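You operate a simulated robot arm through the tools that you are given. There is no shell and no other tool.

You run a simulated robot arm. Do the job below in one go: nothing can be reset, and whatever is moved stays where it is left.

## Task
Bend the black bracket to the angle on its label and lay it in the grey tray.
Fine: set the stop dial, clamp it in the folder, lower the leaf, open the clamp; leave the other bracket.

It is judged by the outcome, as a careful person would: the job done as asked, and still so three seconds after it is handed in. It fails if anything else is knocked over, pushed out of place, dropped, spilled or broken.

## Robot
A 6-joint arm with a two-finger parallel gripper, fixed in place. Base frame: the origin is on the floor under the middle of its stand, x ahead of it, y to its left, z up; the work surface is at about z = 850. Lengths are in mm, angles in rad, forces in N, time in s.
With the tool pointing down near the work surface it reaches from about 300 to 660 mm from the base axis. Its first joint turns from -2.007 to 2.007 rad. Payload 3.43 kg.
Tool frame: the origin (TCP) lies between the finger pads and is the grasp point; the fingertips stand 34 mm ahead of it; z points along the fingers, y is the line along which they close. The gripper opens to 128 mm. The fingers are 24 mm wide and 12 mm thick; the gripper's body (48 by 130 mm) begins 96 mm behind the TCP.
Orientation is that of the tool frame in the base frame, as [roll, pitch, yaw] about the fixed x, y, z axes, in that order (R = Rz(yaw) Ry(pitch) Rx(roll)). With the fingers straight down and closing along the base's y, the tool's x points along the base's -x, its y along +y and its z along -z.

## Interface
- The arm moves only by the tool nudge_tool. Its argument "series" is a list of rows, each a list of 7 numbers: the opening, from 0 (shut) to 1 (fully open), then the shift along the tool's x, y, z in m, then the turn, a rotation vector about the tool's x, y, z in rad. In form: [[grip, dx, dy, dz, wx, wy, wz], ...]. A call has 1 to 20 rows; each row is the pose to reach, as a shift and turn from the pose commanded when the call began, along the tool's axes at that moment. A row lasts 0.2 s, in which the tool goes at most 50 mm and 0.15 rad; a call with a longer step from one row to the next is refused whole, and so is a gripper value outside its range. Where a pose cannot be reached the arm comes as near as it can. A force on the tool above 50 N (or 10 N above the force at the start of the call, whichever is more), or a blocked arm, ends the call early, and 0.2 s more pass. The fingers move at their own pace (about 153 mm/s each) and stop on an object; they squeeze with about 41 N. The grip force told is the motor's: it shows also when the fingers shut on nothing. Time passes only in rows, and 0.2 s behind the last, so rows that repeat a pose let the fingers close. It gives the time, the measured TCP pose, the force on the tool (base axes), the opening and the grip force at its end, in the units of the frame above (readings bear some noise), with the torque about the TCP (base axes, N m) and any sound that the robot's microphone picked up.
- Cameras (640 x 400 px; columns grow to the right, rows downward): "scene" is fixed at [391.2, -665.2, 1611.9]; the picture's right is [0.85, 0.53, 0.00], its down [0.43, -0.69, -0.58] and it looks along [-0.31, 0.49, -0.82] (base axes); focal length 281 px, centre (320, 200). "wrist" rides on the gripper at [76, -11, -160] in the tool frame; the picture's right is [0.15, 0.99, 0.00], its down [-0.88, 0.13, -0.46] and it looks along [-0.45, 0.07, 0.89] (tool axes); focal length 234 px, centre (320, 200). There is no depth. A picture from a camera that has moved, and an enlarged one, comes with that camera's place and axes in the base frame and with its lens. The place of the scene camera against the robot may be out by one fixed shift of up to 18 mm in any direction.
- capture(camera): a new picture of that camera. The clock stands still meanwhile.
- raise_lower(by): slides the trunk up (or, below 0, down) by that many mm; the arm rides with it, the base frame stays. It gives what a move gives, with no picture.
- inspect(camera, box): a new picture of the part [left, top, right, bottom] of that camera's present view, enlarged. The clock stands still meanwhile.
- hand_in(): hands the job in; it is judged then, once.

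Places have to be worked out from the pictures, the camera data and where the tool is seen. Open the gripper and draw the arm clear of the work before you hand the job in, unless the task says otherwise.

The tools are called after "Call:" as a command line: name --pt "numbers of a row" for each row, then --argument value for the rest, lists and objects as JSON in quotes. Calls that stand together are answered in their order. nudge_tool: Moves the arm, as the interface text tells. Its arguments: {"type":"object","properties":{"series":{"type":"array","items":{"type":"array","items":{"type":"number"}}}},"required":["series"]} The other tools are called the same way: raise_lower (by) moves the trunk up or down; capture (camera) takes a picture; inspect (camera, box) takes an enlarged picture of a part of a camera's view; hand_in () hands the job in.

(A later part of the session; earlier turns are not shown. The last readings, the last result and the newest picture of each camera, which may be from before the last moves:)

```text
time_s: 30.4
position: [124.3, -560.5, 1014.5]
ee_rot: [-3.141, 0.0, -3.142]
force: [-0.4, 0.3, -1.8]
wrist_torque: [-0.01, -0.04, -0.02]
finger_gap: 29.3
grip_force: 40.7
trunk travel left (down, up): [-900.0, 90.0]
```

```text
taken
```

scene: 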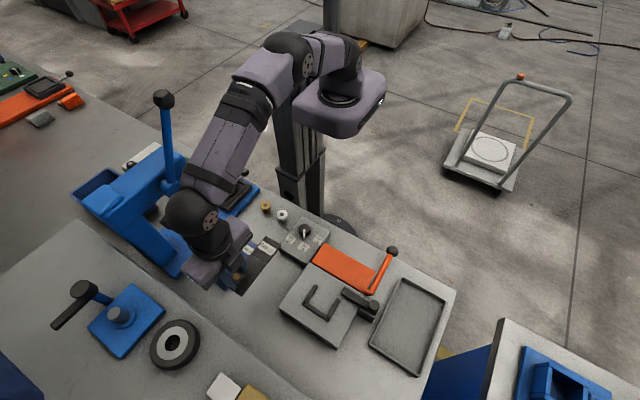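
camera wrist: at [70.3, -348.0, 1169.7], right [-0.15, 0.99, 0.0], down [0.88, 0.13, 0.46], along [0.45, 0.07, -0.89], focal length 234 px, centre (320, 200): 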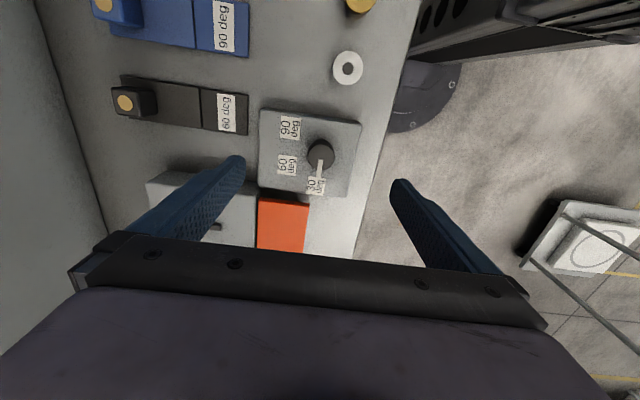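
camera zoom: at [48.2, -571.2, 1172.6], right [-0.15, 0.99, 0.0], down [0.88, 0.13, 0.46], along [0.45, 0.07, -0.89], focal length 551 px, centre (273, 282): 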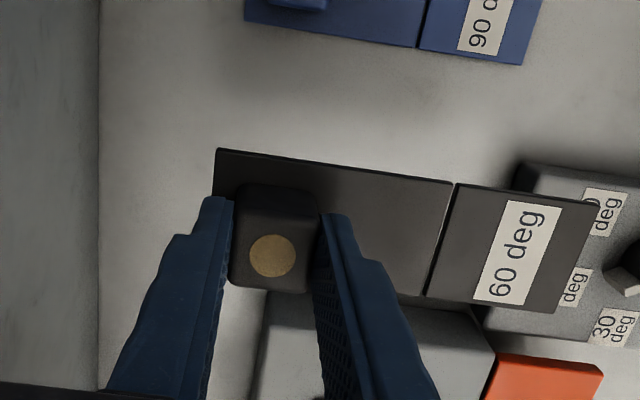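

The bracket hangs level in the grip. I'll carry it at this height to above the nest, TCP about (298, −478).

Call:
nudge_tool --pt "0.12 -0.035 0.016 0 0 0 0" --pt "0.12 -0.07 0.032 0 0 0 0" --pt "0.12 -0.105 0.048 0 0 0 0" --pt "0.12 -0.14 0.066 0 0 0 0" --pt "0.12 -0.174 0.082 0 0 0 0" --pt "0.12 -0.174 0.082 0 0 0 0"

Call:
capture --camera "scene"

Call:
inspect --camera "scene" --box '[270, 235, 398, 345]'

Call:
inspect --camera "wrist" --box '[160, 80, 460, 260]'

```text
time_s: 31.8
position: [298.3, -476.9, 1014.1]
ee_rot: [3.141, 0.0, 3.14]
force: [-0.6, -0.2, -1.0]
wrist_torque: [-0.06, -0.03, -0.01]
finger_gap: 29.5
grip_force: 40.8
trunk travel left (down, up): [-900.0, 90.0]
```

```text
taken
```

scene: 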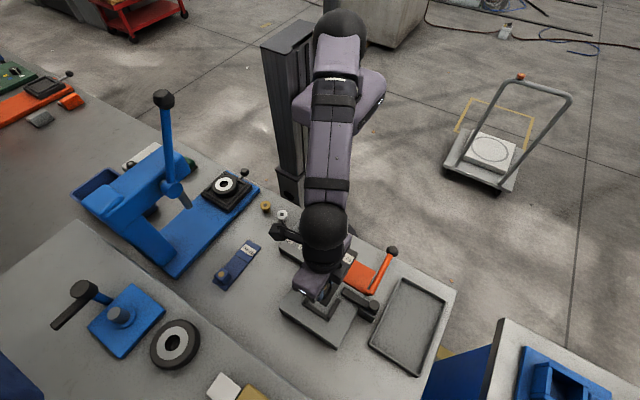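

```text
3.64 times, centred on (334, 290) of scene
camera zoom: at [391.2, -665.2, 1611.9], right [0.85, 0.53, 0.0], down [0.43, -0.69, -0.58], along [-0.31, 0.49, -0.82], focal length 1023 px, centre (269, -127)
```

zoom: 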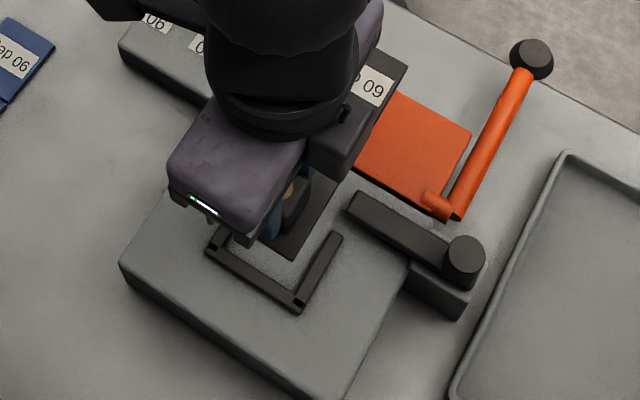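

```text
2.13 times, centred on (310, 170) of wrist
camera zoom: at [222.0, -488.1, 1173.4], right [-0.15, 0.99, 0.0], down [0.88, 0.13, 0.46], along [0.45, 0.07, -0.89], focal length 500 px, centre (341, 264)
```

zoom: 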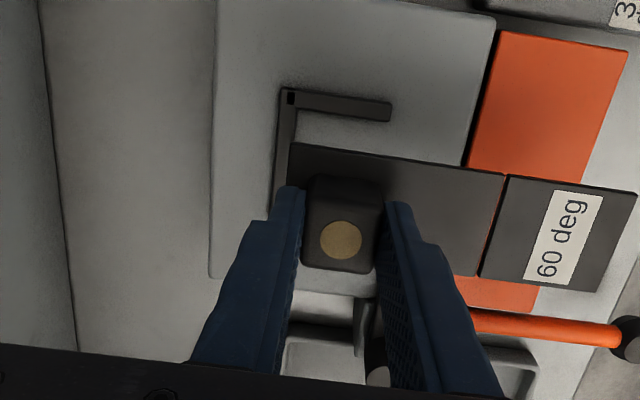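

The bracket is above the nest. I'll zoom the fixed camera on the nest and bracket to compare their alignment.

Call:
inspect --camera "scene" --box '[315, 275, 379, 325]'

Call:
inspect --camera "wrist" --box '[270, 100, 350, 160]'

Call:
inspect --camera "wrist" --box '[340, 130, 460, 220]'

```text
8.00 times, centred on (347, 300) of scene
camera zoom: at [391.2, -665.2, 1611.9], right [0.85, 0.53, 0.0], down [0.43, -0.69, -0.58], along [-0.31, 0.49, -0.82], focal length 2250 px, centre (104, -600)
```

zoom: 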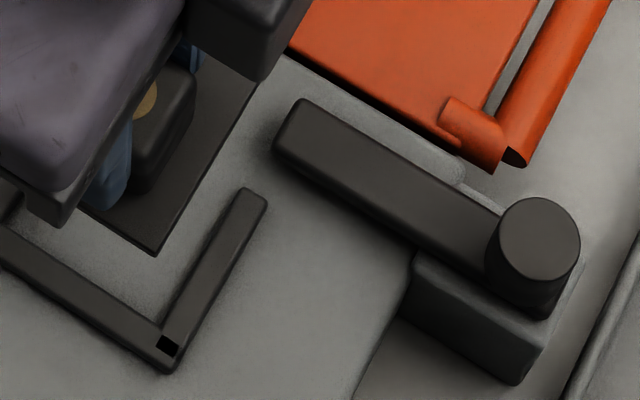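

```text
6.67 times, centred on (310, 130) of wrist
camera zoom: at [222.0, -488.1, 1173.4], right [-0.15, 0.99, 0.0], down [0.88, 0.13, 0.46], along [0.45, 0.07, -0.89], focal length 1561 px, centre (387, 667)
```

zoom: 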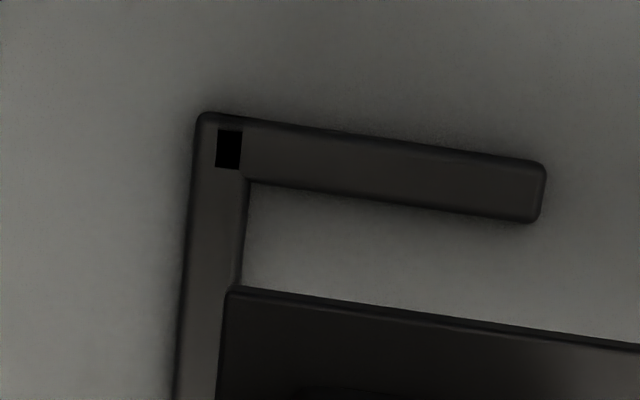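

```text
4.44 times, centred on (400, 175) of wrist
camera zoom: at [222.0, -488.1, 1173.4], right [-0.15, 0.99, 0.0], down [0.88, 0.13, 0.46], along [0.45, 0.07, -0.89], focal length 1041 px, centre (-36, 311)
```

zoom: 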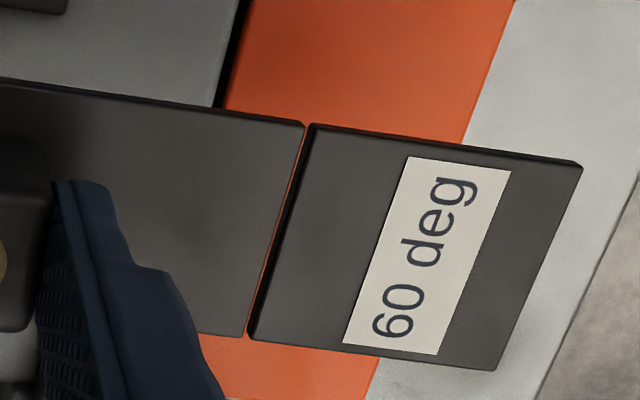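

Nest: −x rail inner face at x ≈ 272, back wall at y ≈ −504; the bracket is at x 273–323, end at −501. I'll shift +1.5 mm in x, −1.5 mm in y and lower to just above the clamp bar's level, then check.

Call:
nudge_tool --pt "0.12 -0.0015 -0.0015 0.0 0 0 0" --pt "0.12 -0.0015 -0.0015 0.02 0 0 0" --pt "0.12 -0.0015 -0.0015 0.045 0 0 0" --pt "0.12 -0.0015 -0.0015 0.045 0 0 0"

Call:
inspect --camera "scene" --box '[315, 275, 379, 325]'

Call:
inspect --camera "wrist" --box '[260, 100, 380, 190]'

Call:
inspect --camera "wrist" --box '[340, 130, 460, 220]'

```text
time_s: 32.8
position: [301.3, -479.2, 970.8]
ee_rot: [-3.141, 0.0, 3.141]
force: [-0.2, 0.2, -1.8]
wrist_torque: [-0.01, 0.0, 0.01]
finger_gap: 29.4
grip_force: 40.4
trunk travel left (down, up): [-900.0, 90.0]
```

```text
8.00 times, centred on (347, 300) of scene
camera zoom: at [391.2, -665.2, 1611.9], right [0.85, 0.53, 0.0], down [0.43, -0.69, -0.58], along [-0.31, 0.49, -0.82], focal length 2250 px, centre (104, -600)
```

zoom: 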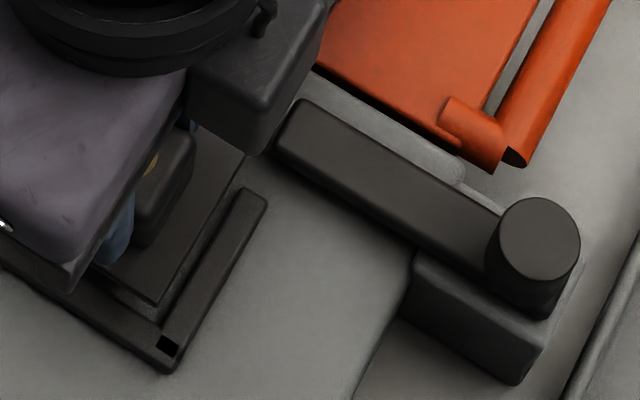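

```text
4.44 times, centred on (320, 145) of wrist
camera zoom: at [224.7, -490.0, 1129.5], right [-0.15, 0.99, 0.0], down [0.88, 0.13, 0.46], along [0.45, 0.07, -0.89], focal length 1041 px, centre (320, 444)
```

zoom: 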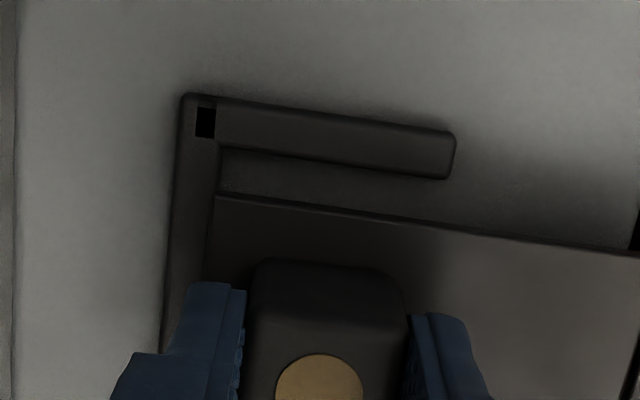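

```text
4.44 times, centred on (400, 175) of wrist
camera zoom: at [224.7, -490.0, 1129.5], right [-0.15, 0.99, 0.0], down [0.88, 0.13, 0.46], along [0.45, 0.07, -0.89], focal length 1041 px, centre (-36, 311)
```

zoom: 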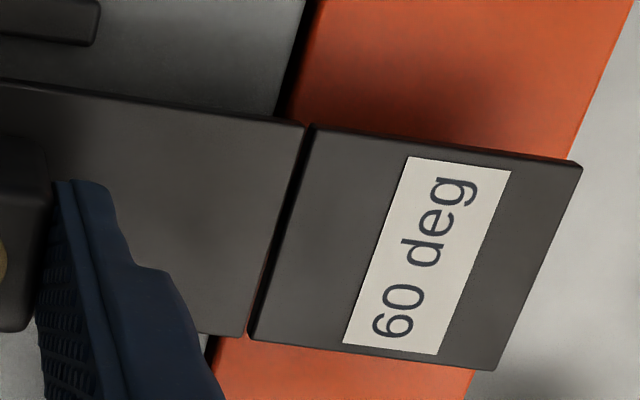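

The nest's +x rail inner face works out near x ≈ 329, so the bracket (276–326) is well centred; the end clears the back wall by about 1 mm. I'll shift +1 mm in y and lower to just above the bed.

Call:
nudge_tool --pt "0.12 0.0 0.001 0.0 0 0 0" --pt "0.12 0.0 0.001 0.01 0 0 0" --pt "0.12 0.0 0.001 0.018 0 0 0" --pt "0.12 0.0 0.001 0.024 0 0 0" --pt "0.12 0.0 0.001 0.024 0 0 0"

Call:
inspect --camera "scene" --box '[315, 275, 379, 325]'

Call:
inspect --camera "wrist" --box '[260, 100, 380, 190]'

Call:
inspect --camera "wrist" --box '[340, 130, 460, 220]'

```text
time_s: 34.0
position: [300.0, -477.9, 949.5]
ee_rot: [-3.134, 0.004, -3.141]
force: [-0.1, 1.1, 22.2]
wrist_torque: [0.49, 0.54, 0.01]
finger_gap: 29.4
grip_force: 41.0
trunk travel left (down, up): [-900.0, 90.0]
```

```text
8.00 times, centred on (347, 300) of scene
camera zoom: at [391.2, -665.2, 1611.9], right [0.85, 0.53, 0.0], down [0.43, -0.69, -0.58], along [-0.31, 0.49, -0.82], focal length 2250 px, centre (104, -600)
```

zoom: 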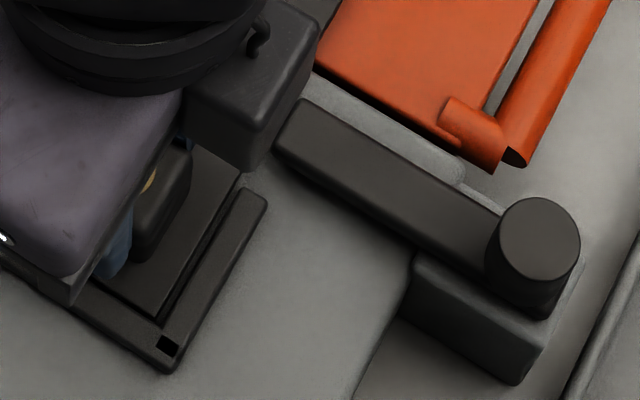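

```text
4.44 times, centred on (320, 145) of wrist
camera zoom: at [223.3, -488.1, 1109.1], right [-0.15, 0.99, -0.01], down [0.88, 0.13, 0.46], along [0.45, 0.06, -0.89], focal length 1041 px, centre (320, 444)
```

zoom: 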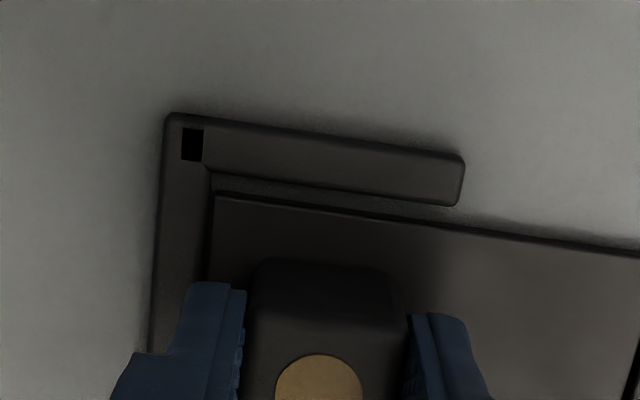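

```text
4.44 times, centred on (400, 175) of wrist
camera zoom: at [223.3, -488.1, 1109.1], right [-0.15, 0.99, -0.01], down [0.88, 0.13, 0.46], along [0.45, 0.06, -0.89], focal length 1041 px, centre (-36, 311)
```

zoom: 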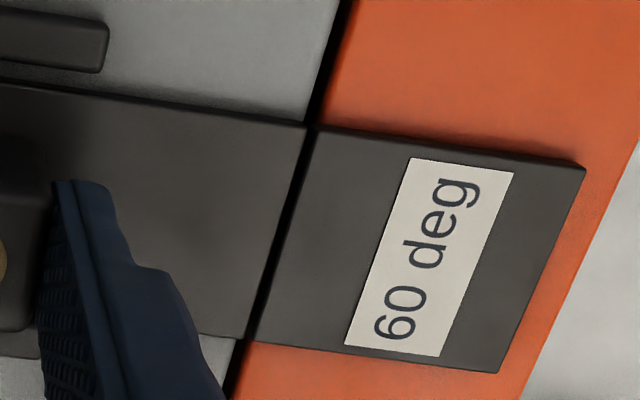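

The plate has met the bed along its −x edge (22 N up, centre of pressure matches a line contact), and the fold groove lines up with the bed/leaf gap. I'll ease up 2 mm and release it.

Call:
nudge_tool --pt "0.12 0 0 -0.002 0 0 0" --pt "0.12 0 0 -0.002 0 0 0" --pt "0.25 0 0 -0.002 0 0 0" --pt "0.35 0 0 -0.002 0 0 0" --pt "0.35 0 0 -0.002 0 0 0"

Call:
inspect --camera "scene" --box '[315, 275, 379, 325]'

Call:
inspect --camera "wrist" --box '[240, 80, 460, 230]'

```text
time_s: 35.2
position: [298.7, -477.8, 947.7]
ee_rot: [-3.141, 0.001, -3.141]
force: [-0.4, -0.1, 0.1]
wrist_torque: [-0.02, -0.03, 0.02]
finger_gap: 44.8
grip_force: 0.1
trunk travel left (down, up): [-900.0, 90.0]
```

```text
8.00 times, centred on (347, 300) of scene
camera zoom: at [391.2, -665.2, 1611.9], right [0.85, 0.53, 0.0], down [0.43, -0.69, -0.58], along [-0.31, 0.49, -0.82], focal length 2250 px, centre (104, -600)
```

zoom: 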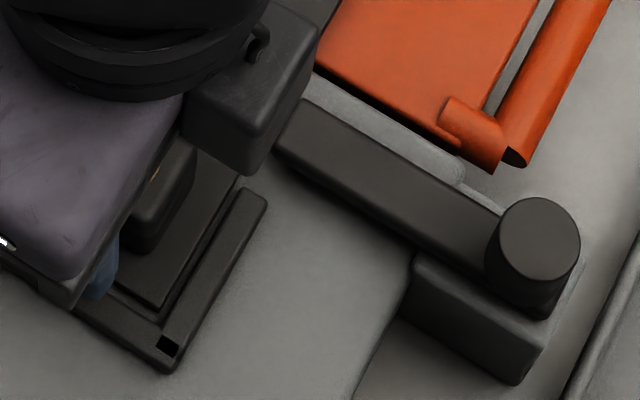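

```text
2.67 times, centred on (350, 155) of wrist
camera zoom: at [223.7, -488.6, 1107.2], right [-0.15, 0.99, 0.0], down [0.88, 0.13, 0.46], along [0.45, 0.07, -0.89], focal length 624 px, centre (240, 320)
```

zoom: 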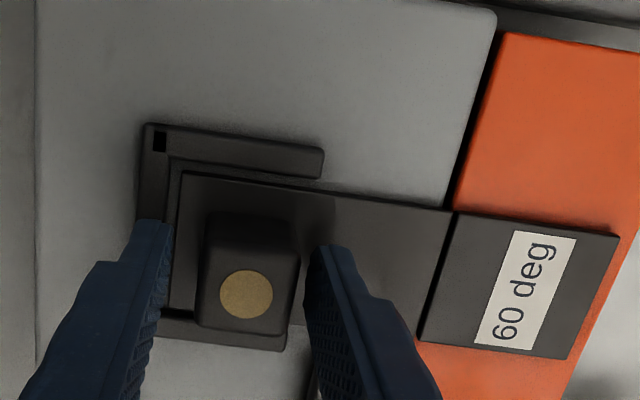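

Released, force is zero and the bracket sits between the rails. I'll rise straight up and look at the nest from above.

Call:
nudge_tool --pt "0.45 0 0 -0.02 0 0 0" --pt "0.5 0 0 -0.06 0 0 0" --pt "0.5 0 0 -0.1 0 0 0" --pt "0.5 0.03 0 -0.12 0 0 0" --pt "0.5 0.03 0.03 -0.12 0 0 0" --pt "0.5 0.03 0.03 -0.12 0 0 0"

Call:
inspect --camera "wrist" --box '[220, 80, 460, 240]'

Call:
inspect --camera "scene" --box '[300, 240, 400, 325]'

```text
time_s: 36.6
position: [271.4, -449.6, 1068.2]
ee_rot: [3.14, 0.0, 3.138]
force: [-0.2, -0.5, 0.0]
wrist_torque: [-0.01, -0.03, -0.02]
finger_gap: 63.8
grip_force: 0.0
trunk travel left (down, up): [-900.0, 90.0]
```

```text
2.50 times, centred on (340, 160) of wrist
camera zoom: at [194.3, -460.5, 1227.1], right [-0.15, 0.99, 0.0], down [0.88, 0.13, 0.46], along [0.45, 0.07, -0.89], focal length 585 px, centre (270, 300)
```

zoom: 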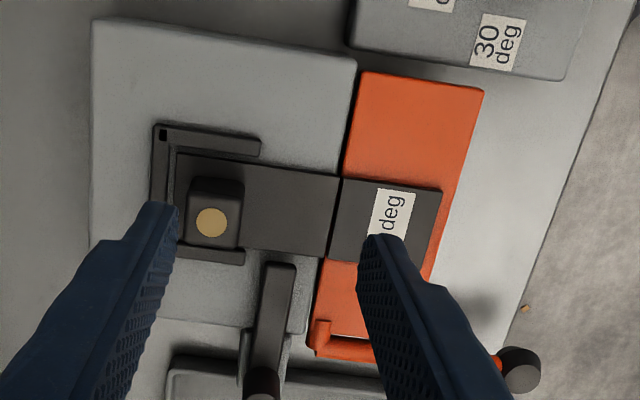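

```text
4.71 times, centred on (350, 282) of scene
camera zoom: at [391.2, -665.2, 1611.9], right [0.85, 0.53, 0.0], down [0.43, -0.69, -0.58], along [-0.31, 0.49, -0.82], focal length 1324 px, centre (179, -188)
```

zoom: 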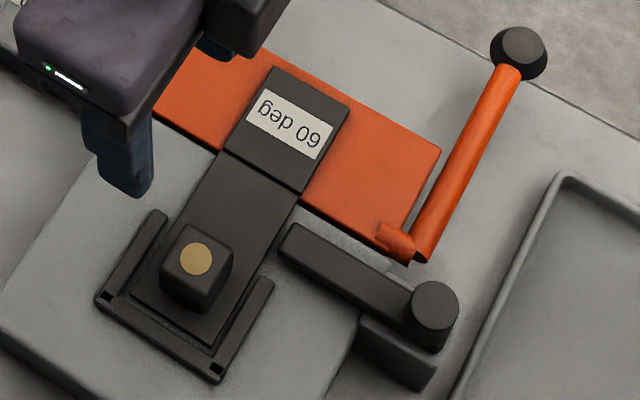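

The bracket is seated with the fold on the hinge line, and the clamp bar's tip is just beside its edge. I'll go above the clamp knob at about (405, −433) to measure it.

Call:
nudge_tool --pt "0.5 -0.035 0.005 0 0 0 0" --pt "0.5 -0.07 0.01 0 0 0 0" --pt "0.5 -0.105 0.015 0 0 0 0" --pt "0.5 -0.134 0.0166 0 0 0 0" --pt "0.5 -0.134 0.0166 0.02 0 0 0" --pt "0.5 -0.134 0.0166 0.02 0 0 0"

Call:
inspect --camera "wrist" --box '[220, 80, 420, 230]'

```text
time_s: 38.0
position: [405.8, -430.9, 1049.3]
ee_rot: [-3.141, 0.0, -3.14]
force: [-0.5, -0.1, 0.7]
wrist_torque: [-0.02, 0.0, 0.03]
finger_gap: 64.0
grip_force: 0.1
trunk travel left (down, up): [-900.0, 90.0]
```

```text
2.67 times, centred on (320, 155) of wrist
camera zoom: at [329.2, -442.1, 1208.6], right [-0.15, 0.99, 0.0], down [0.88, 0.13, 0.46], along [0.45, 0.07, -0.89], focal length 624 px, centre (320, 320)
```

zoom: 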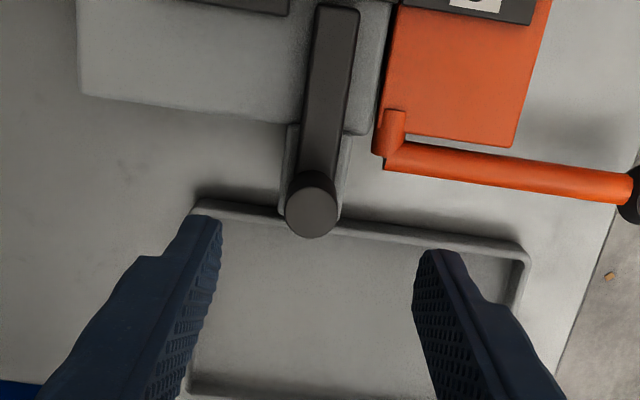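

Knob top is at (411, −433.5, 941), about 25 mm across. I'll descend with the fingers straddling it along y, tips at about z 926 (above the leaf's barrel), then close.

Call:
nudge_tool --pt "0.35 -0.0055 -0.0025 0.02 0 0 0" --pt "0.35 -0.0055 -0.0025 0.045 0 0 0" --pt "0.35 -0.0055 -0.0025 0.07 0 0 0" --pt "0.35 -0.0055 -0.0025 0.089 0 0 0" --pt "0.35 -0.0055 -0.0025 0.089 0 0 0"

Call:
inspect --camera "wrist" --box '[220, 80, 420, 230]'

Call:
inspect --camera "scene" --box '[320, 250, 410, 325]'

```text
time_s: 39.2
position: [409.7, -432.8, 960.3]
ee_rot: [-3.141, 0.0, 3.14]
force: [-0.6, 0.4, 0.1]
wrist_torque: [0.01, -0.02, 0.02]
finger_gap: 44.8
grip_force: 0.0
trunk travel left (down, up): [-900.0, 90.0]
```

```text
2.67 times, centred on (320, 155) of wrist
camera zoom: at [333.8, -444.4, 1120.1], right [-0.15, 0.99, 0.0], down [0.88, 0.13, 0.46], along [0.45, 0.07, -0.89], focal length 624 px, centre (320, 320)
```

zoom: 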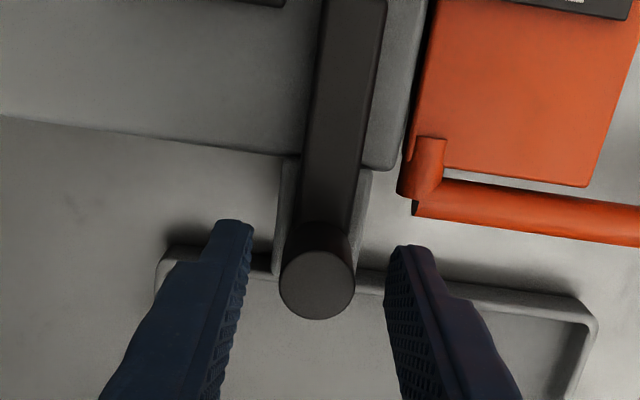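

```text
5.33 times, centred on (365, 288) of scene
camera zoom: at [391.2, -665.2, 1611.9], right [0.85, 0.53, 0.0], down [0.43, -0.69, -0.58], along [-0.31, 0.49, -0.82], focal length 1500 px, centre (80, -267)
```

zoom: 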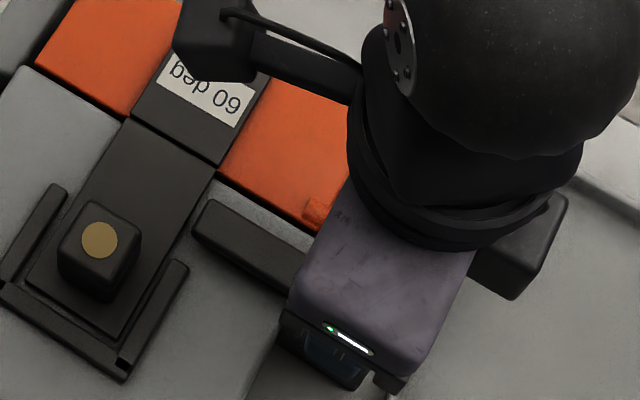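

The knob is between the pads. Closing on it.

Call:
nudge_tool --pt "0.25 -0.001 0 0 0 0 0" --pt "0.15 -0.001 0 0 0 0 0" --pt "0.08 -0.001 0 0 0 0 0" --pt "0.08 -0.001 0 0 0 0 0"

```text
time_s: 40.2
position: [410.7, -433.5, 961.9]
ee_rot: [3.141, 0.0, 3.14]
force: [0.0, -1.3, 1.0]
wrist_torque: [0.28, 0.01, -0.05]
finger_gap: 23.7
grip_force: 45.0
trunk travel left (down, up): [-900.0, 90.0]
```

Held (24 mm). I'll try sliding it 8 mm toward −x and read the forces.

Call:
nudge_tool --pt "0.08 0.002 0 0 0 0 0" --pt "0.08 0.004 0 0 0 0 0" --pt "0.08 0.006 0 0 0 0 0" --pt "0.08 0.008 0 0 0 0 0" --pt "0.08 0.008 0 0 0 0 0"

Call:
inspect --camera "scene" --box '[320, 250, 410, 325]'

```text
time_s: 41.4
position: [402.3, -433.5, 960.7]
ee_rot: [3.141, 0.002, 3.139]
force: [2.5, -0.6, 3.4]
wrist_torque: [0.33, -0.31, 0.14]
finger_gap: 23.2
grip_force: 44.9
trunk travel left (down, up): [-900.0, 90.0]
```

```text
5.33 times, centred on (365, 288) of scene
camera zoom: at [391.2, -665.2, 1611.9], right [0.85, 0.53, 0.0], down [0.43, -0.69, -0.58], along [-0.31, 0.49, -0.82], focal length 1500 px, centre (80, -267)
```

zoom: 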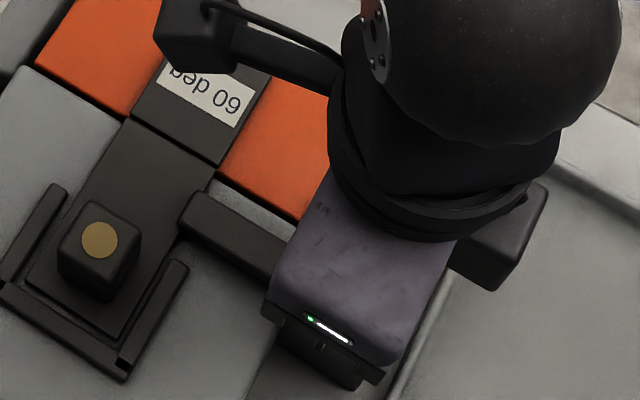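

The clamp slides freely toward −x with about 3 N. I'll continue 12 mm, watching whether the bar passes over the plate.

Call:
nudge_tool --pt "0.08 0.003 0 0 0 0 0" --pt "0.08 0.006 0 0 0 0 0" --pt "0.08 0.009 0 0 0 0 0" --pt "0.08 0.012 0 0 0 0 0" --pt "0.08 0.012 0 0 0 0 0"

Call:
inspect --camera "scene" --box '[310, 250, 390, 325]'

```text
time_s: 42.6
position: [389.4, -434.7, 960.3]
ee_rot: [-3.14, 0.0, 3.141]
force: [1.8, 1.0, 7.5]
wrist_torque: [0.39, -0.41, -0.08]
finger_gap: 23.5
grip_force: 44.3
trunk travel left (down, up): [-900.0, 90.0]
```

```text
5.33 times, centred on (350, 288) of scene
camera zoom: at [391.2, -665.2, 1611.9], right [0.85, 0.53, 0.0], down [0.43, -0.69, -0.58], along [-0.31, 0.49, -0.82], focal length 1500 px, centre (160, -267)
```

zoom: 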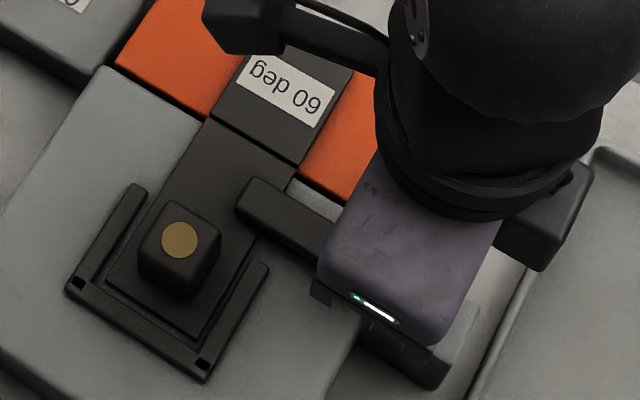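

The bar tip now overlaps the plate from above. I'll continue another 12 mm.

Call:
nudge_tool --pt "0.08 0.003 0 0 0 0 0" --pt "0.08 0.006 0 0 0 0 0" --pt "0.08 0.009 0 0 0 0 0" --pt "0.08 0.012 0 0 0 0 0" --pt "0.08 0.012 0 0 0 0 0"

Call:
inspect --camera "scene" --box '[310, 250, 390, 325]'

```text
time_s: 43.8
position: [378.7, -435.0, 960.5]
ee_rot: [-3.141, 0.001, 3.14]
force: [2.1, -0.6, 6.7]
wrist_torque: [0.33, -0.08, 0.04]
finger_gap: 23.5
grip_force: 45.3
trunk travel left (down, up): [-900.0, 90.0]
```

```text
5.33 times, centred on (350, 288) of scene
camera zoom: at [391.2, -665.2, 1611.9], right [0.85, 0.53, 0.0], down [0.43, -0.69, -0.58], along [-0.31, 0.49, -0.82], focal length 1500 px, centre (160, -267)
```

zoom: 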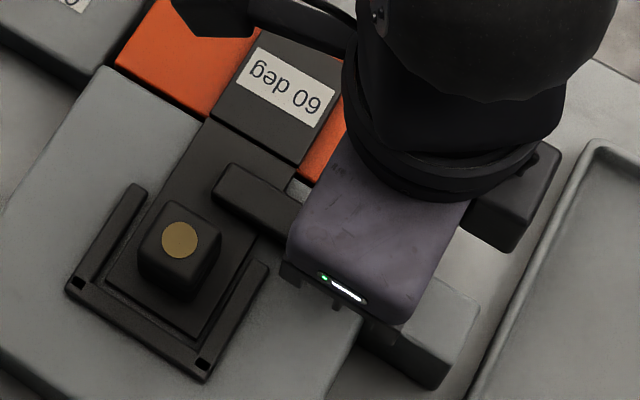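

Slid about 32 mm so far, no stop yet. I'll go on in smaller steps until it meets resistance.

Call:
nudge_tool --pt "0.08 0.003 0 0 0 0 0" --pt "0.08 0.006 0 0 0 0 0" --pt "0.08 0.009 0 0 0 0 0" --pt "0.08 0.012 0 0 0 0 0" --pt "0.08 0.012 0 0 0 0 0"

Call:
inspect --camera "scene" --box '[310, 250, 390, 325]'

```text
time_s: 45.0
position: [365.5, -434.6, 959.7]
ee_rot: [-3.14, 0.001, 3.141]
force: [1.7, -2.8, 14.5]
wrist_torque: [0.29, 0.37, 0.08]
finger_gap: 23.7
grip_force: 44.6
trunk travel left (down, up): [-900.0, 90.0]
```

```text
5.33 times, centred on (350, 288) of scene
camera zoom: at [391.2, -665.2, 1611.9], right [0.85, 0.53, 0.0], down [0.43, -0.69, -0.58], along [-0.31, 0.49, -0.82], focal length 1500 px, centre (160, -267)
```

zoom: 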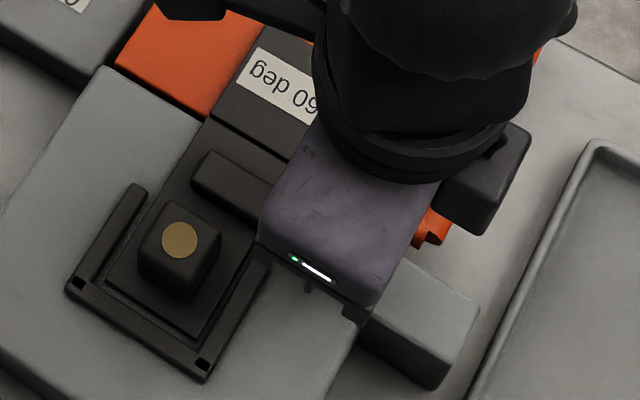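

45 mm in and the bar covers most of the plate; the upward force has grown to 14 N, so I ease up 1.5 mm while sliding a little further to find the stop.

Call:
nudge_tool --pt "0.08 0.002 0 -0.0015 0 0 0" --pt "0.08 0.004 0 -0.0015 0 0 0" --pt "0.08 0.006 0 -0.0015 0 0 0" --pt "0.08 0.008 0 -0.0015 0 0 0" --pt "0.08 0.008 0 -0.0015 0 0 0"

Call:
inspect --camera "scene" --box '[310, 250, 390, 325]'

Call:
inspect --camera "wrist" --box '[220, 60, 460, 230]'

```text
time_s: 46.2
position: [358.1, -433.6, 959.6]
ee_rot: [3.141, 0.0, 3.139]
force: [1.8, 0.3, 1.6]
wrist_torque: [-0.47, -1.2, -0.04]
finger_gap: 23.5
grip_force: 44.8
trunk travel left (down, up): [-900.0, 90.0]
```

```text
5.33 times, centred on (350, 288) of scene
camera zoom: at [391.2, -665.2, 1611.9], right [0.85, 0.53, 0.0], down [0.43, -0.69, -0.58], along [-0.31, 0.49, -0.82], focal length 1500 px, centre (160, -267)
```

zoom: 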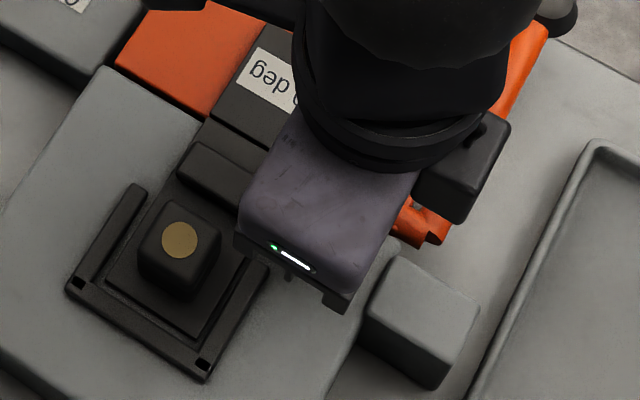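

```text
2.35 times, centred on (340, 145) of wrist
camera zoom: at [282.6, -445.0, 1119.7], right [-0.15, 0.99, 0.0], down [0.88, 0.13, 0.46], along [0.45, 0.07, -0.89], focal length 551 px, centre (273, 329)
```

zoom: 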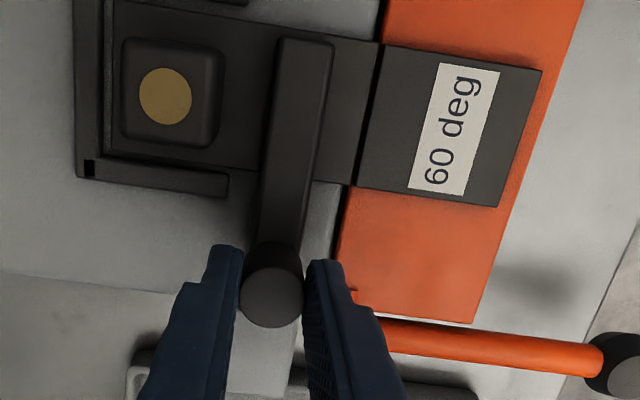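

The bar nearly spans the plate. I'll slide on in small steps to find the end stop.

Call:
nudge_tool --pt "0.08 0.002 0 0 0 0 0" --pt "0.08 0.004 0 0 0 0 0" --pt "0.08 0.006 0 0 0 0 0" --pt "0.08 0.008 0 0 0 0 0" --pt "0.08 0.01 0 0 0 0 0" --pt "0.08 0.01 0 0 0 0 0"

Call:
inspect --camera "wrist" --box '[220, 60, 460, 230]'

```text
time_s: 47.6
position: [353.3, -434.4, 960.3]
ee_rot: [-3.14, 0.001, 3.141]
force: [18.1, 0.6, -2.0]
wrist_torque: [0.51, -0.13, 0.27]
finger_gap: 23.4
grip_force: 45.1
trunk travel left (down, up): [-900.0, 90.0]
```

```text
2.35 times, centred on (340, 145) of wrist
camera zoom: at [276.4, -445.1, 1119.6], right [-0.15, 0.99, 0.0], down [0.88, 0.13, 0.46], along [0.45, 0.07, -0.89], focal length 551 px, centre (273, 329)
```

zoom: 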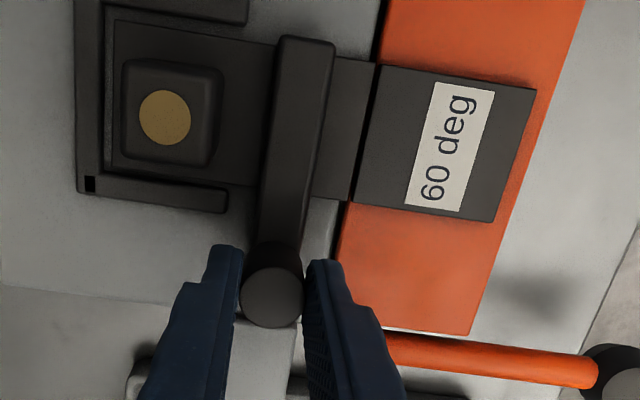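

The slider has met its end stop (18 N against me at x ≈ 353). I'll open the fingers and rise, then check that the clamp stays.

Call:
nudge_tool --pt "0.08 0 0 0 0 0 0" --pt "0.3 -0.003 0 0 0 0 0" --pt "0.35 -0.003 0 0 0 0 0" --pt "0.35 -0.003 0 -0.03 0 0 0" --pt "0.35 -0.003 0 -0.07 0 0 0" --pt "0.5 -0.003 0 -0.1 0 0 0" --pt "0.5 0.05 0.0 -0.12 0 0 0" --pt "0.5 0.05 0.0 -0.12 0 0 0"

Call:
inspect --camera "wrist" --box '[200, 60, 460, 240]'

Call:
inspect --camera "scene" --box '[300, 235, 400, 325]'

```text
refused: row 7 steps farther than a row can; nothing moved
```

```text
2.22 times, centred on (330, 150) of wrist
camera zoom: at [276.4, -445.1, 1119.6], right [-0.15, 0.99, 0.0], down [0.88, 0.13, 0.46], along [0.45, 0.07, -0.89], focal length 520 px, centre (298, 311)
```

zoom: 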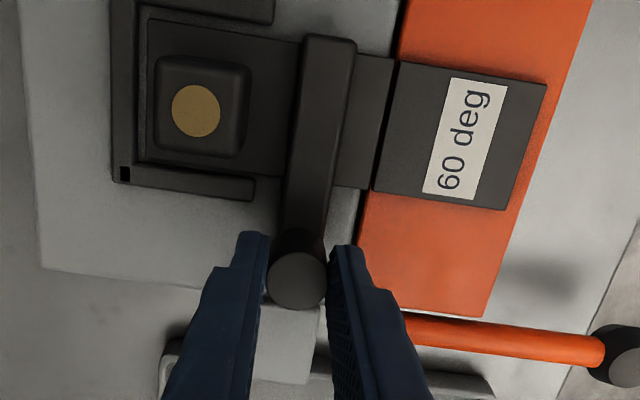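

```text
4.44 times, centred on (350, 280) of scene
camera zoom: at [391.2, -665.2, 1611.9], right [0.85, 0.53, 0.0], down [0.43, -0.69, -0.58], along [-0.31, 0.49, -0.82], focal length 1250 px, centre (187, -156)
```

zoom: 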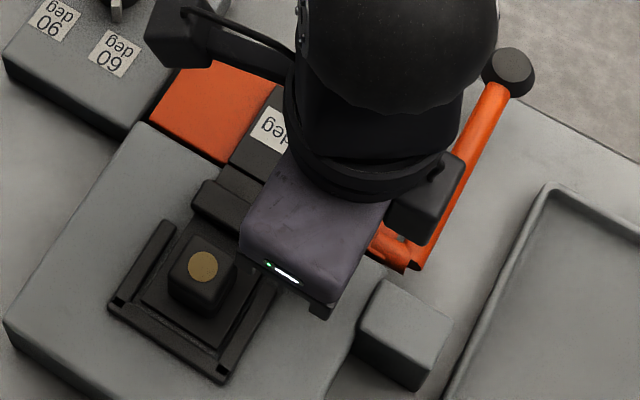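

That call was refused for an over-long step and nothing moved; I'll repeat the release and rise with shorter steps.

Call:
nudge_tool --pt "0.08 0 0 0 0 0 0" --pt "0.3 -0.003 0 0 0 0 0" --pt "0.35 -0.003 0 0 0 0 0" --pt "0.35 -0.003 0 -0.03 0 0 0" --pt "0.35 -0.003 0 -0.07 0 0 0" --pt "0.5 -0.003 0 -0.1 0 0 0" --pt "0.5 0.025 0.0 -0.11 0 0 0" --pt "0.5 0.05 0.0 -0.12 0 0 0" --pt "0.5 0.05 0.0 -0.12 0 0 0"

Call:
inspect --camera "wrist" --box '[200, 60, 460, 240]'

Call:
inspect --camera "scene" --box '[300, 235, 400, 325]'

```text
time_s: 49.6
position: [298.6, -433.7, 1082.4]
ee_rot: [3.141, -0.001, 3.141]
force: [0.0, -0.5, -0.3]
wrist_torque: [-0.02, 0.01, -0.01]
finger_gap: 64.1
grip_force: 0.0
trunk travel left (down, up): [-900.0, 90.0]
```

```text
2.22 times, centred on (330, 150) of wrist
camera zoom: at [221.7, -445.7, 1241.7], right [-0.15, 0.99, 0.0], down [0.88, 0.13, 0.46], along [0.45, 0.07, -0.89], focal length 520 px, centre (298, 311)
```

zoom: 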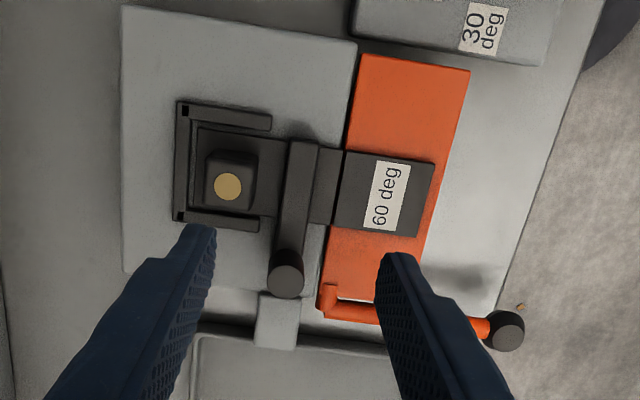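

```text
4.44 times, centred on (350, 280) of scene
camera zoom: at [391.2, -665.2, 1611.9], right [0.85, 0.53, 0.0], down [0.43, -0.69, -0.58], along [-0.31, 0.49, -0.82], focal length 1250 px, centre (187, -156)
```

zoom: 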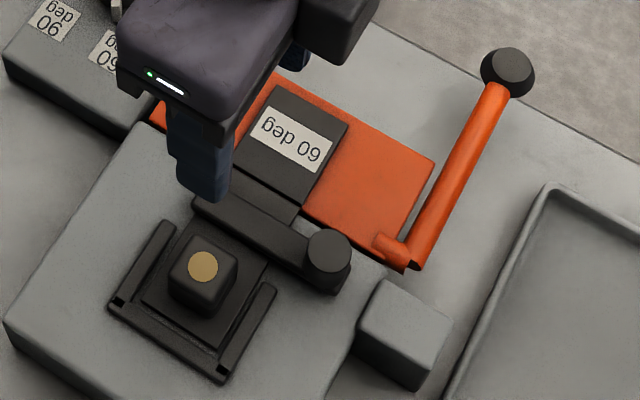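

The clamp bar now lies across the plate between block and fold, and the bracket hasn't shifted. Next is the leaf lever: its knob is near (391, −260, top ≈ 906). I'll yaw to close along x and go above it.

Call:
nudge_tool --pt "0.5 -0.008 0.016 0 0 0 0.143" --pt "0.5 -0.016 0.032 0 0 0 0.286" --pt "0.5 -0.025 0.048 0 0 0 0.429" --pt "0.5 -0.033 0.064 0 0 0 0.572" --pt "0.5 -0.042 0.08 0 0 0 0.715" --pt "0.5 -0.05 0.096 0 0 0 0.858" --pt "0.5 -0.059 0.112 0 0 0 1.0" --pt "0.5 -0.067 0.128 0 0 0 1.143" --pt "0.5 -0.076 0.144 0 0 0 1.286" --pt "0.5 -0.085 0.16 0.01 0 0 1.429" --pt "0.5 -0.0924 0.1737 0.03 0 0 1.571" --pt "0.5 -0.0924 0.1737 0.04 0 0 1.571" --pt "0.5 -0.0924 0.1737 0.04 0 0 1.571"

Call:
inspect --camera "wrist" --box '[200, 60, 440, 230]'

Call:
capture --camera "scene"

```text
time_s: 52.4
position: [390.6, -260.2, 1039.4]
ee_rot: [-3.14, 0.0, 1.569]
force: [0.5, -0.7, 0.1]
wrist_torque: [0.01, 0.01, -0.03]
finger_gap: 64.1
grip_force: 0.1
trunk travel left (down, up): [-900.0, 90.0]
```

```text
2.35 times, centred on (320, 145) of wrist
camera zoom: at [379.8, -184.5, 1199.6], right [0.99, 0.14, 0.0], down [0.13, -0.88, 0.46], along [0.07, -0.45, -0.89], focal length 551 px, centre (320, 329)
```

zoom: 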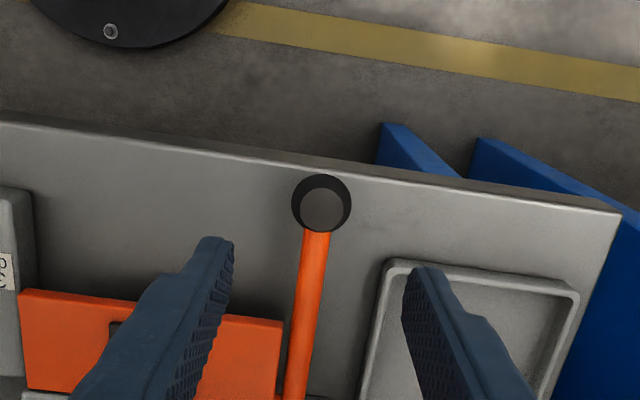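

```text
taken
```

scene: 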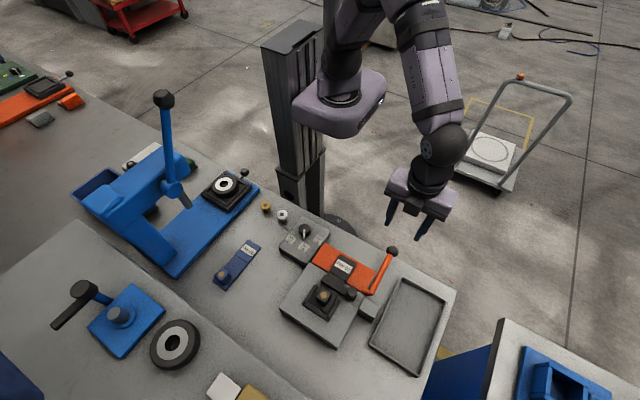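

Knob centre is at about (392, −260.5). I'll descend with the fingers straddling it along x, tips to about z 886.

Call:
nudge_tool --pt "0.5 0 0.0015 0.03 0 0 0" --pt "0.5 0 0.0015 0.06 0 0 0" --pt "0.5 0 0.0015 0.09 0 0 0" --pt "0.5 0 0.0015 0.119 0 0 0" --pt "0.5 0 0.0015 0.119 0 0 0"

Call:
inspect --camera "wrist" --box '[200, 80, 440, 250]'

```text
time_s: 53.6
position: [391.1, -259.9, 922.4]
ee_rot: [3.141, 0.001, 1.569]
force: [-0.1, 0.3, 0.1]
wrist_torque: [0.01, -0.02, 0.01]
finger_gap: 64.1
grip_force: 0.0
trunk travel left (down, up): [-900.0, 90.0]
```

```text
2.35 times, centred on (320, 165) of wrist
camera zoom: at [379.6, -183.1, 1080.6], right [0.99, 0.15, 0.0], down [0.13, -0.88, 0.46], along [0.07, -0.45, -0.89], focal length 551 px, centre (320, 282)
```

zoom: 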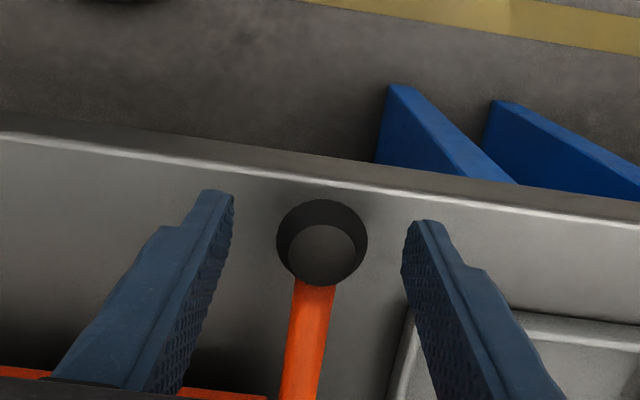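

Knob top is at z ≈ 905 and it is about 33 mm in diameter. I'll lower 7 mm more to get past its widest part and close on it.

Call:
nudge_tool --pt "0.5 0.0 0 0.007 0 0 0" --pt "0.4 0.0 0 0.007 0 0 0" --pt "0.3 0.0 0 0.007 0 0 0" --pt "0.2 0.0 0 0.007 0 0 0" --pt "0.15 0.0 0 0.007 0 0 0" --pt "0.15 0.0 0 0.007 0 0 0"

Call:
inspect --camera "wrist" --box '[200, 80, 440, 250]'

```text
time_s: 55.0
position: [392.9, -259.2, 914.6]
ee_rot: [-3.141, 0.0, 1.569]
force: [3.0, 1.3, -0.3]
wrist_torque: [0.01, -0.13, 0.03]
finger_gap: 33.3
grip_force: 45.1
trunk travel left (down, up): [-900.0, 90.0]
```

```text
2.35 times, centred on (320, 165) of wrist
camera zoom: at [380.7, -183.1, 1074.0], right [0.99, 0.15, 0.0], down [0.13, -0.88, 0.46], along [0.07, -0.45, -0.89], focal length 551 px, centre (320, 282)
```

zoom: 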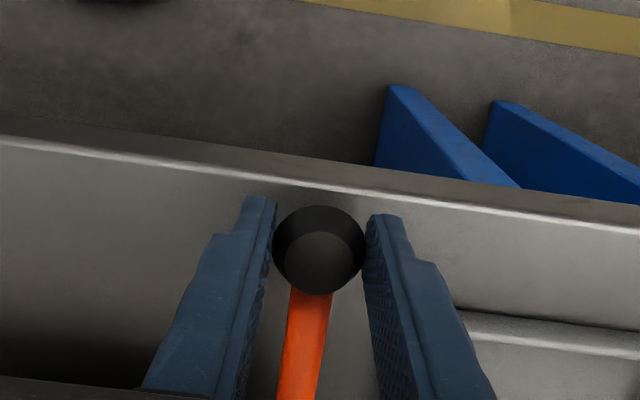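

Knob gripped (33 mm). First a small test: press 3 mm down and read the force, as the task speaks of lowering the leaf.

Call:
nudge_tool --pt "0.15 0 0 0.001 0 0 0" --pt "0.15 0 0 0.002 0 0 0" --pt "0.15 0 0 0.003 0 0 0" --pt "0.15 0 0 0.003 0 0 0"

```text
time_s: 56.0
position: [391.5, -259.1, 913.5]
ee_rot: [3.137, 0.004, 1.571]
force: [2.4, 5.1, 26.3]
wrist_torque: [-0.21, 0.18, 0.04]
finger_gap: 33.0
grip_force: 44.9
trunk travel left (down, up): [-900.0, 90.0]
```

Down is met by a hard resistance (26 N, hardly any motion). Now test the other way: back up to 4 mm above the start.

Call:
nudge_tool --pt "0.15 0 0 -0.002 0 0 0" --pt "0.15 0 0 -0.004 0 0 0" --pt "0.15 0 0 -0.006 0 0 0" --pt "0.15 0 0 -0.007 0 0 0" --pt "0.15 0 0 -0.007 0 0 0"

Call:
inspect --camera "wrist" --box '[200, 80, 440, 250]'

```text
time_s: 57.2
position: [391.7, -259.8, 917.6]
ee_rot: [-3.137, -0.004, 1.57]
force: [2.1, 3.8, -11.1]
wrist_torque: [1.41, -0.04, -0.04]
finger_gap: 33.3
grip_force: 45.5
trunk travel left (down, up): [-900.0, 90.0]
```

```text
2.35 times, centred on (320, 165) of wrist
camera zoom: at [381.8, -183.8, 1077.2], right [0.99, 0.14, -0.01], down [0.13, -0.88, 0.45], along [0.06, -0.45, -0.89], focal length 551 px, centre (320, 282)
```

zoom: 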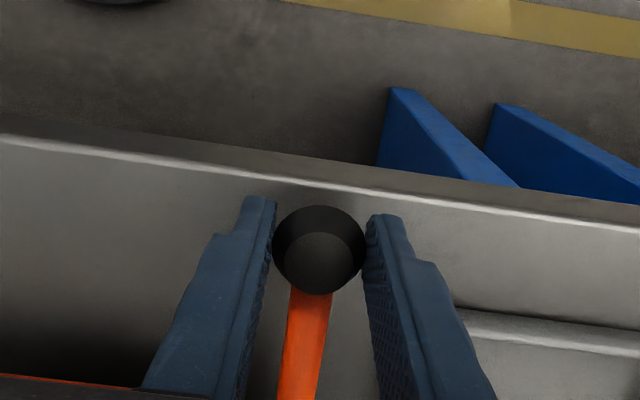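

Up it moves with about 11 N, so the leaf swings upward with its rest position flat. I'll follow the lever's arc about the hinge (y ≈ −409, z ≈ 899) in small steps, tilting the tool at half rate, first to about 10°.

Call:
nudge_tool --pt "0.12 -0.0002 0 -0.0045 0 0.017 0" --pt "0.12 -0.0006 0 -0.009 0 0.035 0" --pt "0.12 -0.0012 0 -0.0135 0 0.052 0" --pt "0.12 -0.002 0 -0.0178 0 0.07 0" --pt "0.12 -0.0028 0 -0.0218 0 0.0873 0" --pt "0.12 -0.0028 0 -0.0218 0 0.0873 0"

Call:
inspect --camera "scene" --box '[300, 220, 420, 325]'

Call:
inspect --camera "wrist" --box '[140, 80, 440, 270]'

```text
time_s: 58.6
position: [392.7, -262.1, 941.2]
ee_rot: [-3.141, -0.091, 1.568]
force: [-3.5, 10.0, -10.4]
wrist_torque: [1.46, 0.1, -0.02]
finger_gap: 33.4
grip_force: 45.3
trunk travel left (down, up): [-900.0, 90.0]
```

```text
3.81 times, centred on (360, 272) of scene
camera zoom: at [391.2, -665.2, 1611.9], right [0.85, 0.53, 0.0], down [0.43, -0.69, -0.58], along [-0.31, 0.49, -0.82], focal length 1071 px, centre (168, -76)
```

zoom: 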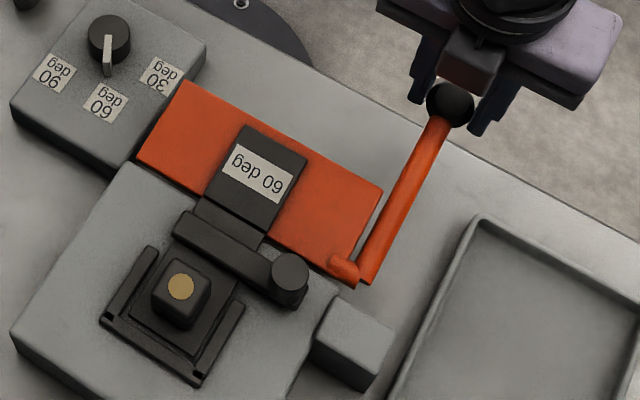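

```text
2.11 times, centred on (290, 175) of wrist
camera zoom: at [381.2, -200.4, 1106.4], right [0.99, 0.14, 0.01], down [0.13, -0.92, 0.38], along [0.06, -0.37, -0.93], focal length 493 px, centre (383, 253)
```

zoom: 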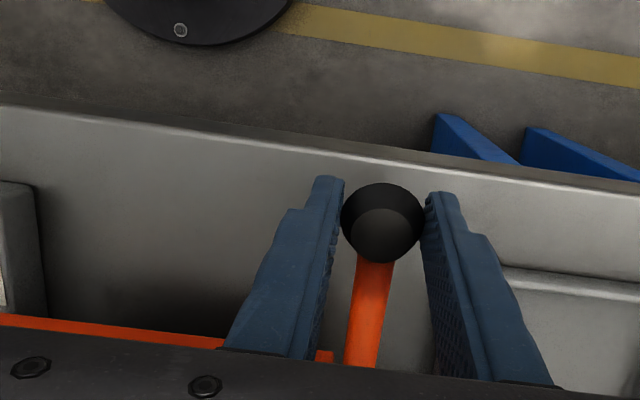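

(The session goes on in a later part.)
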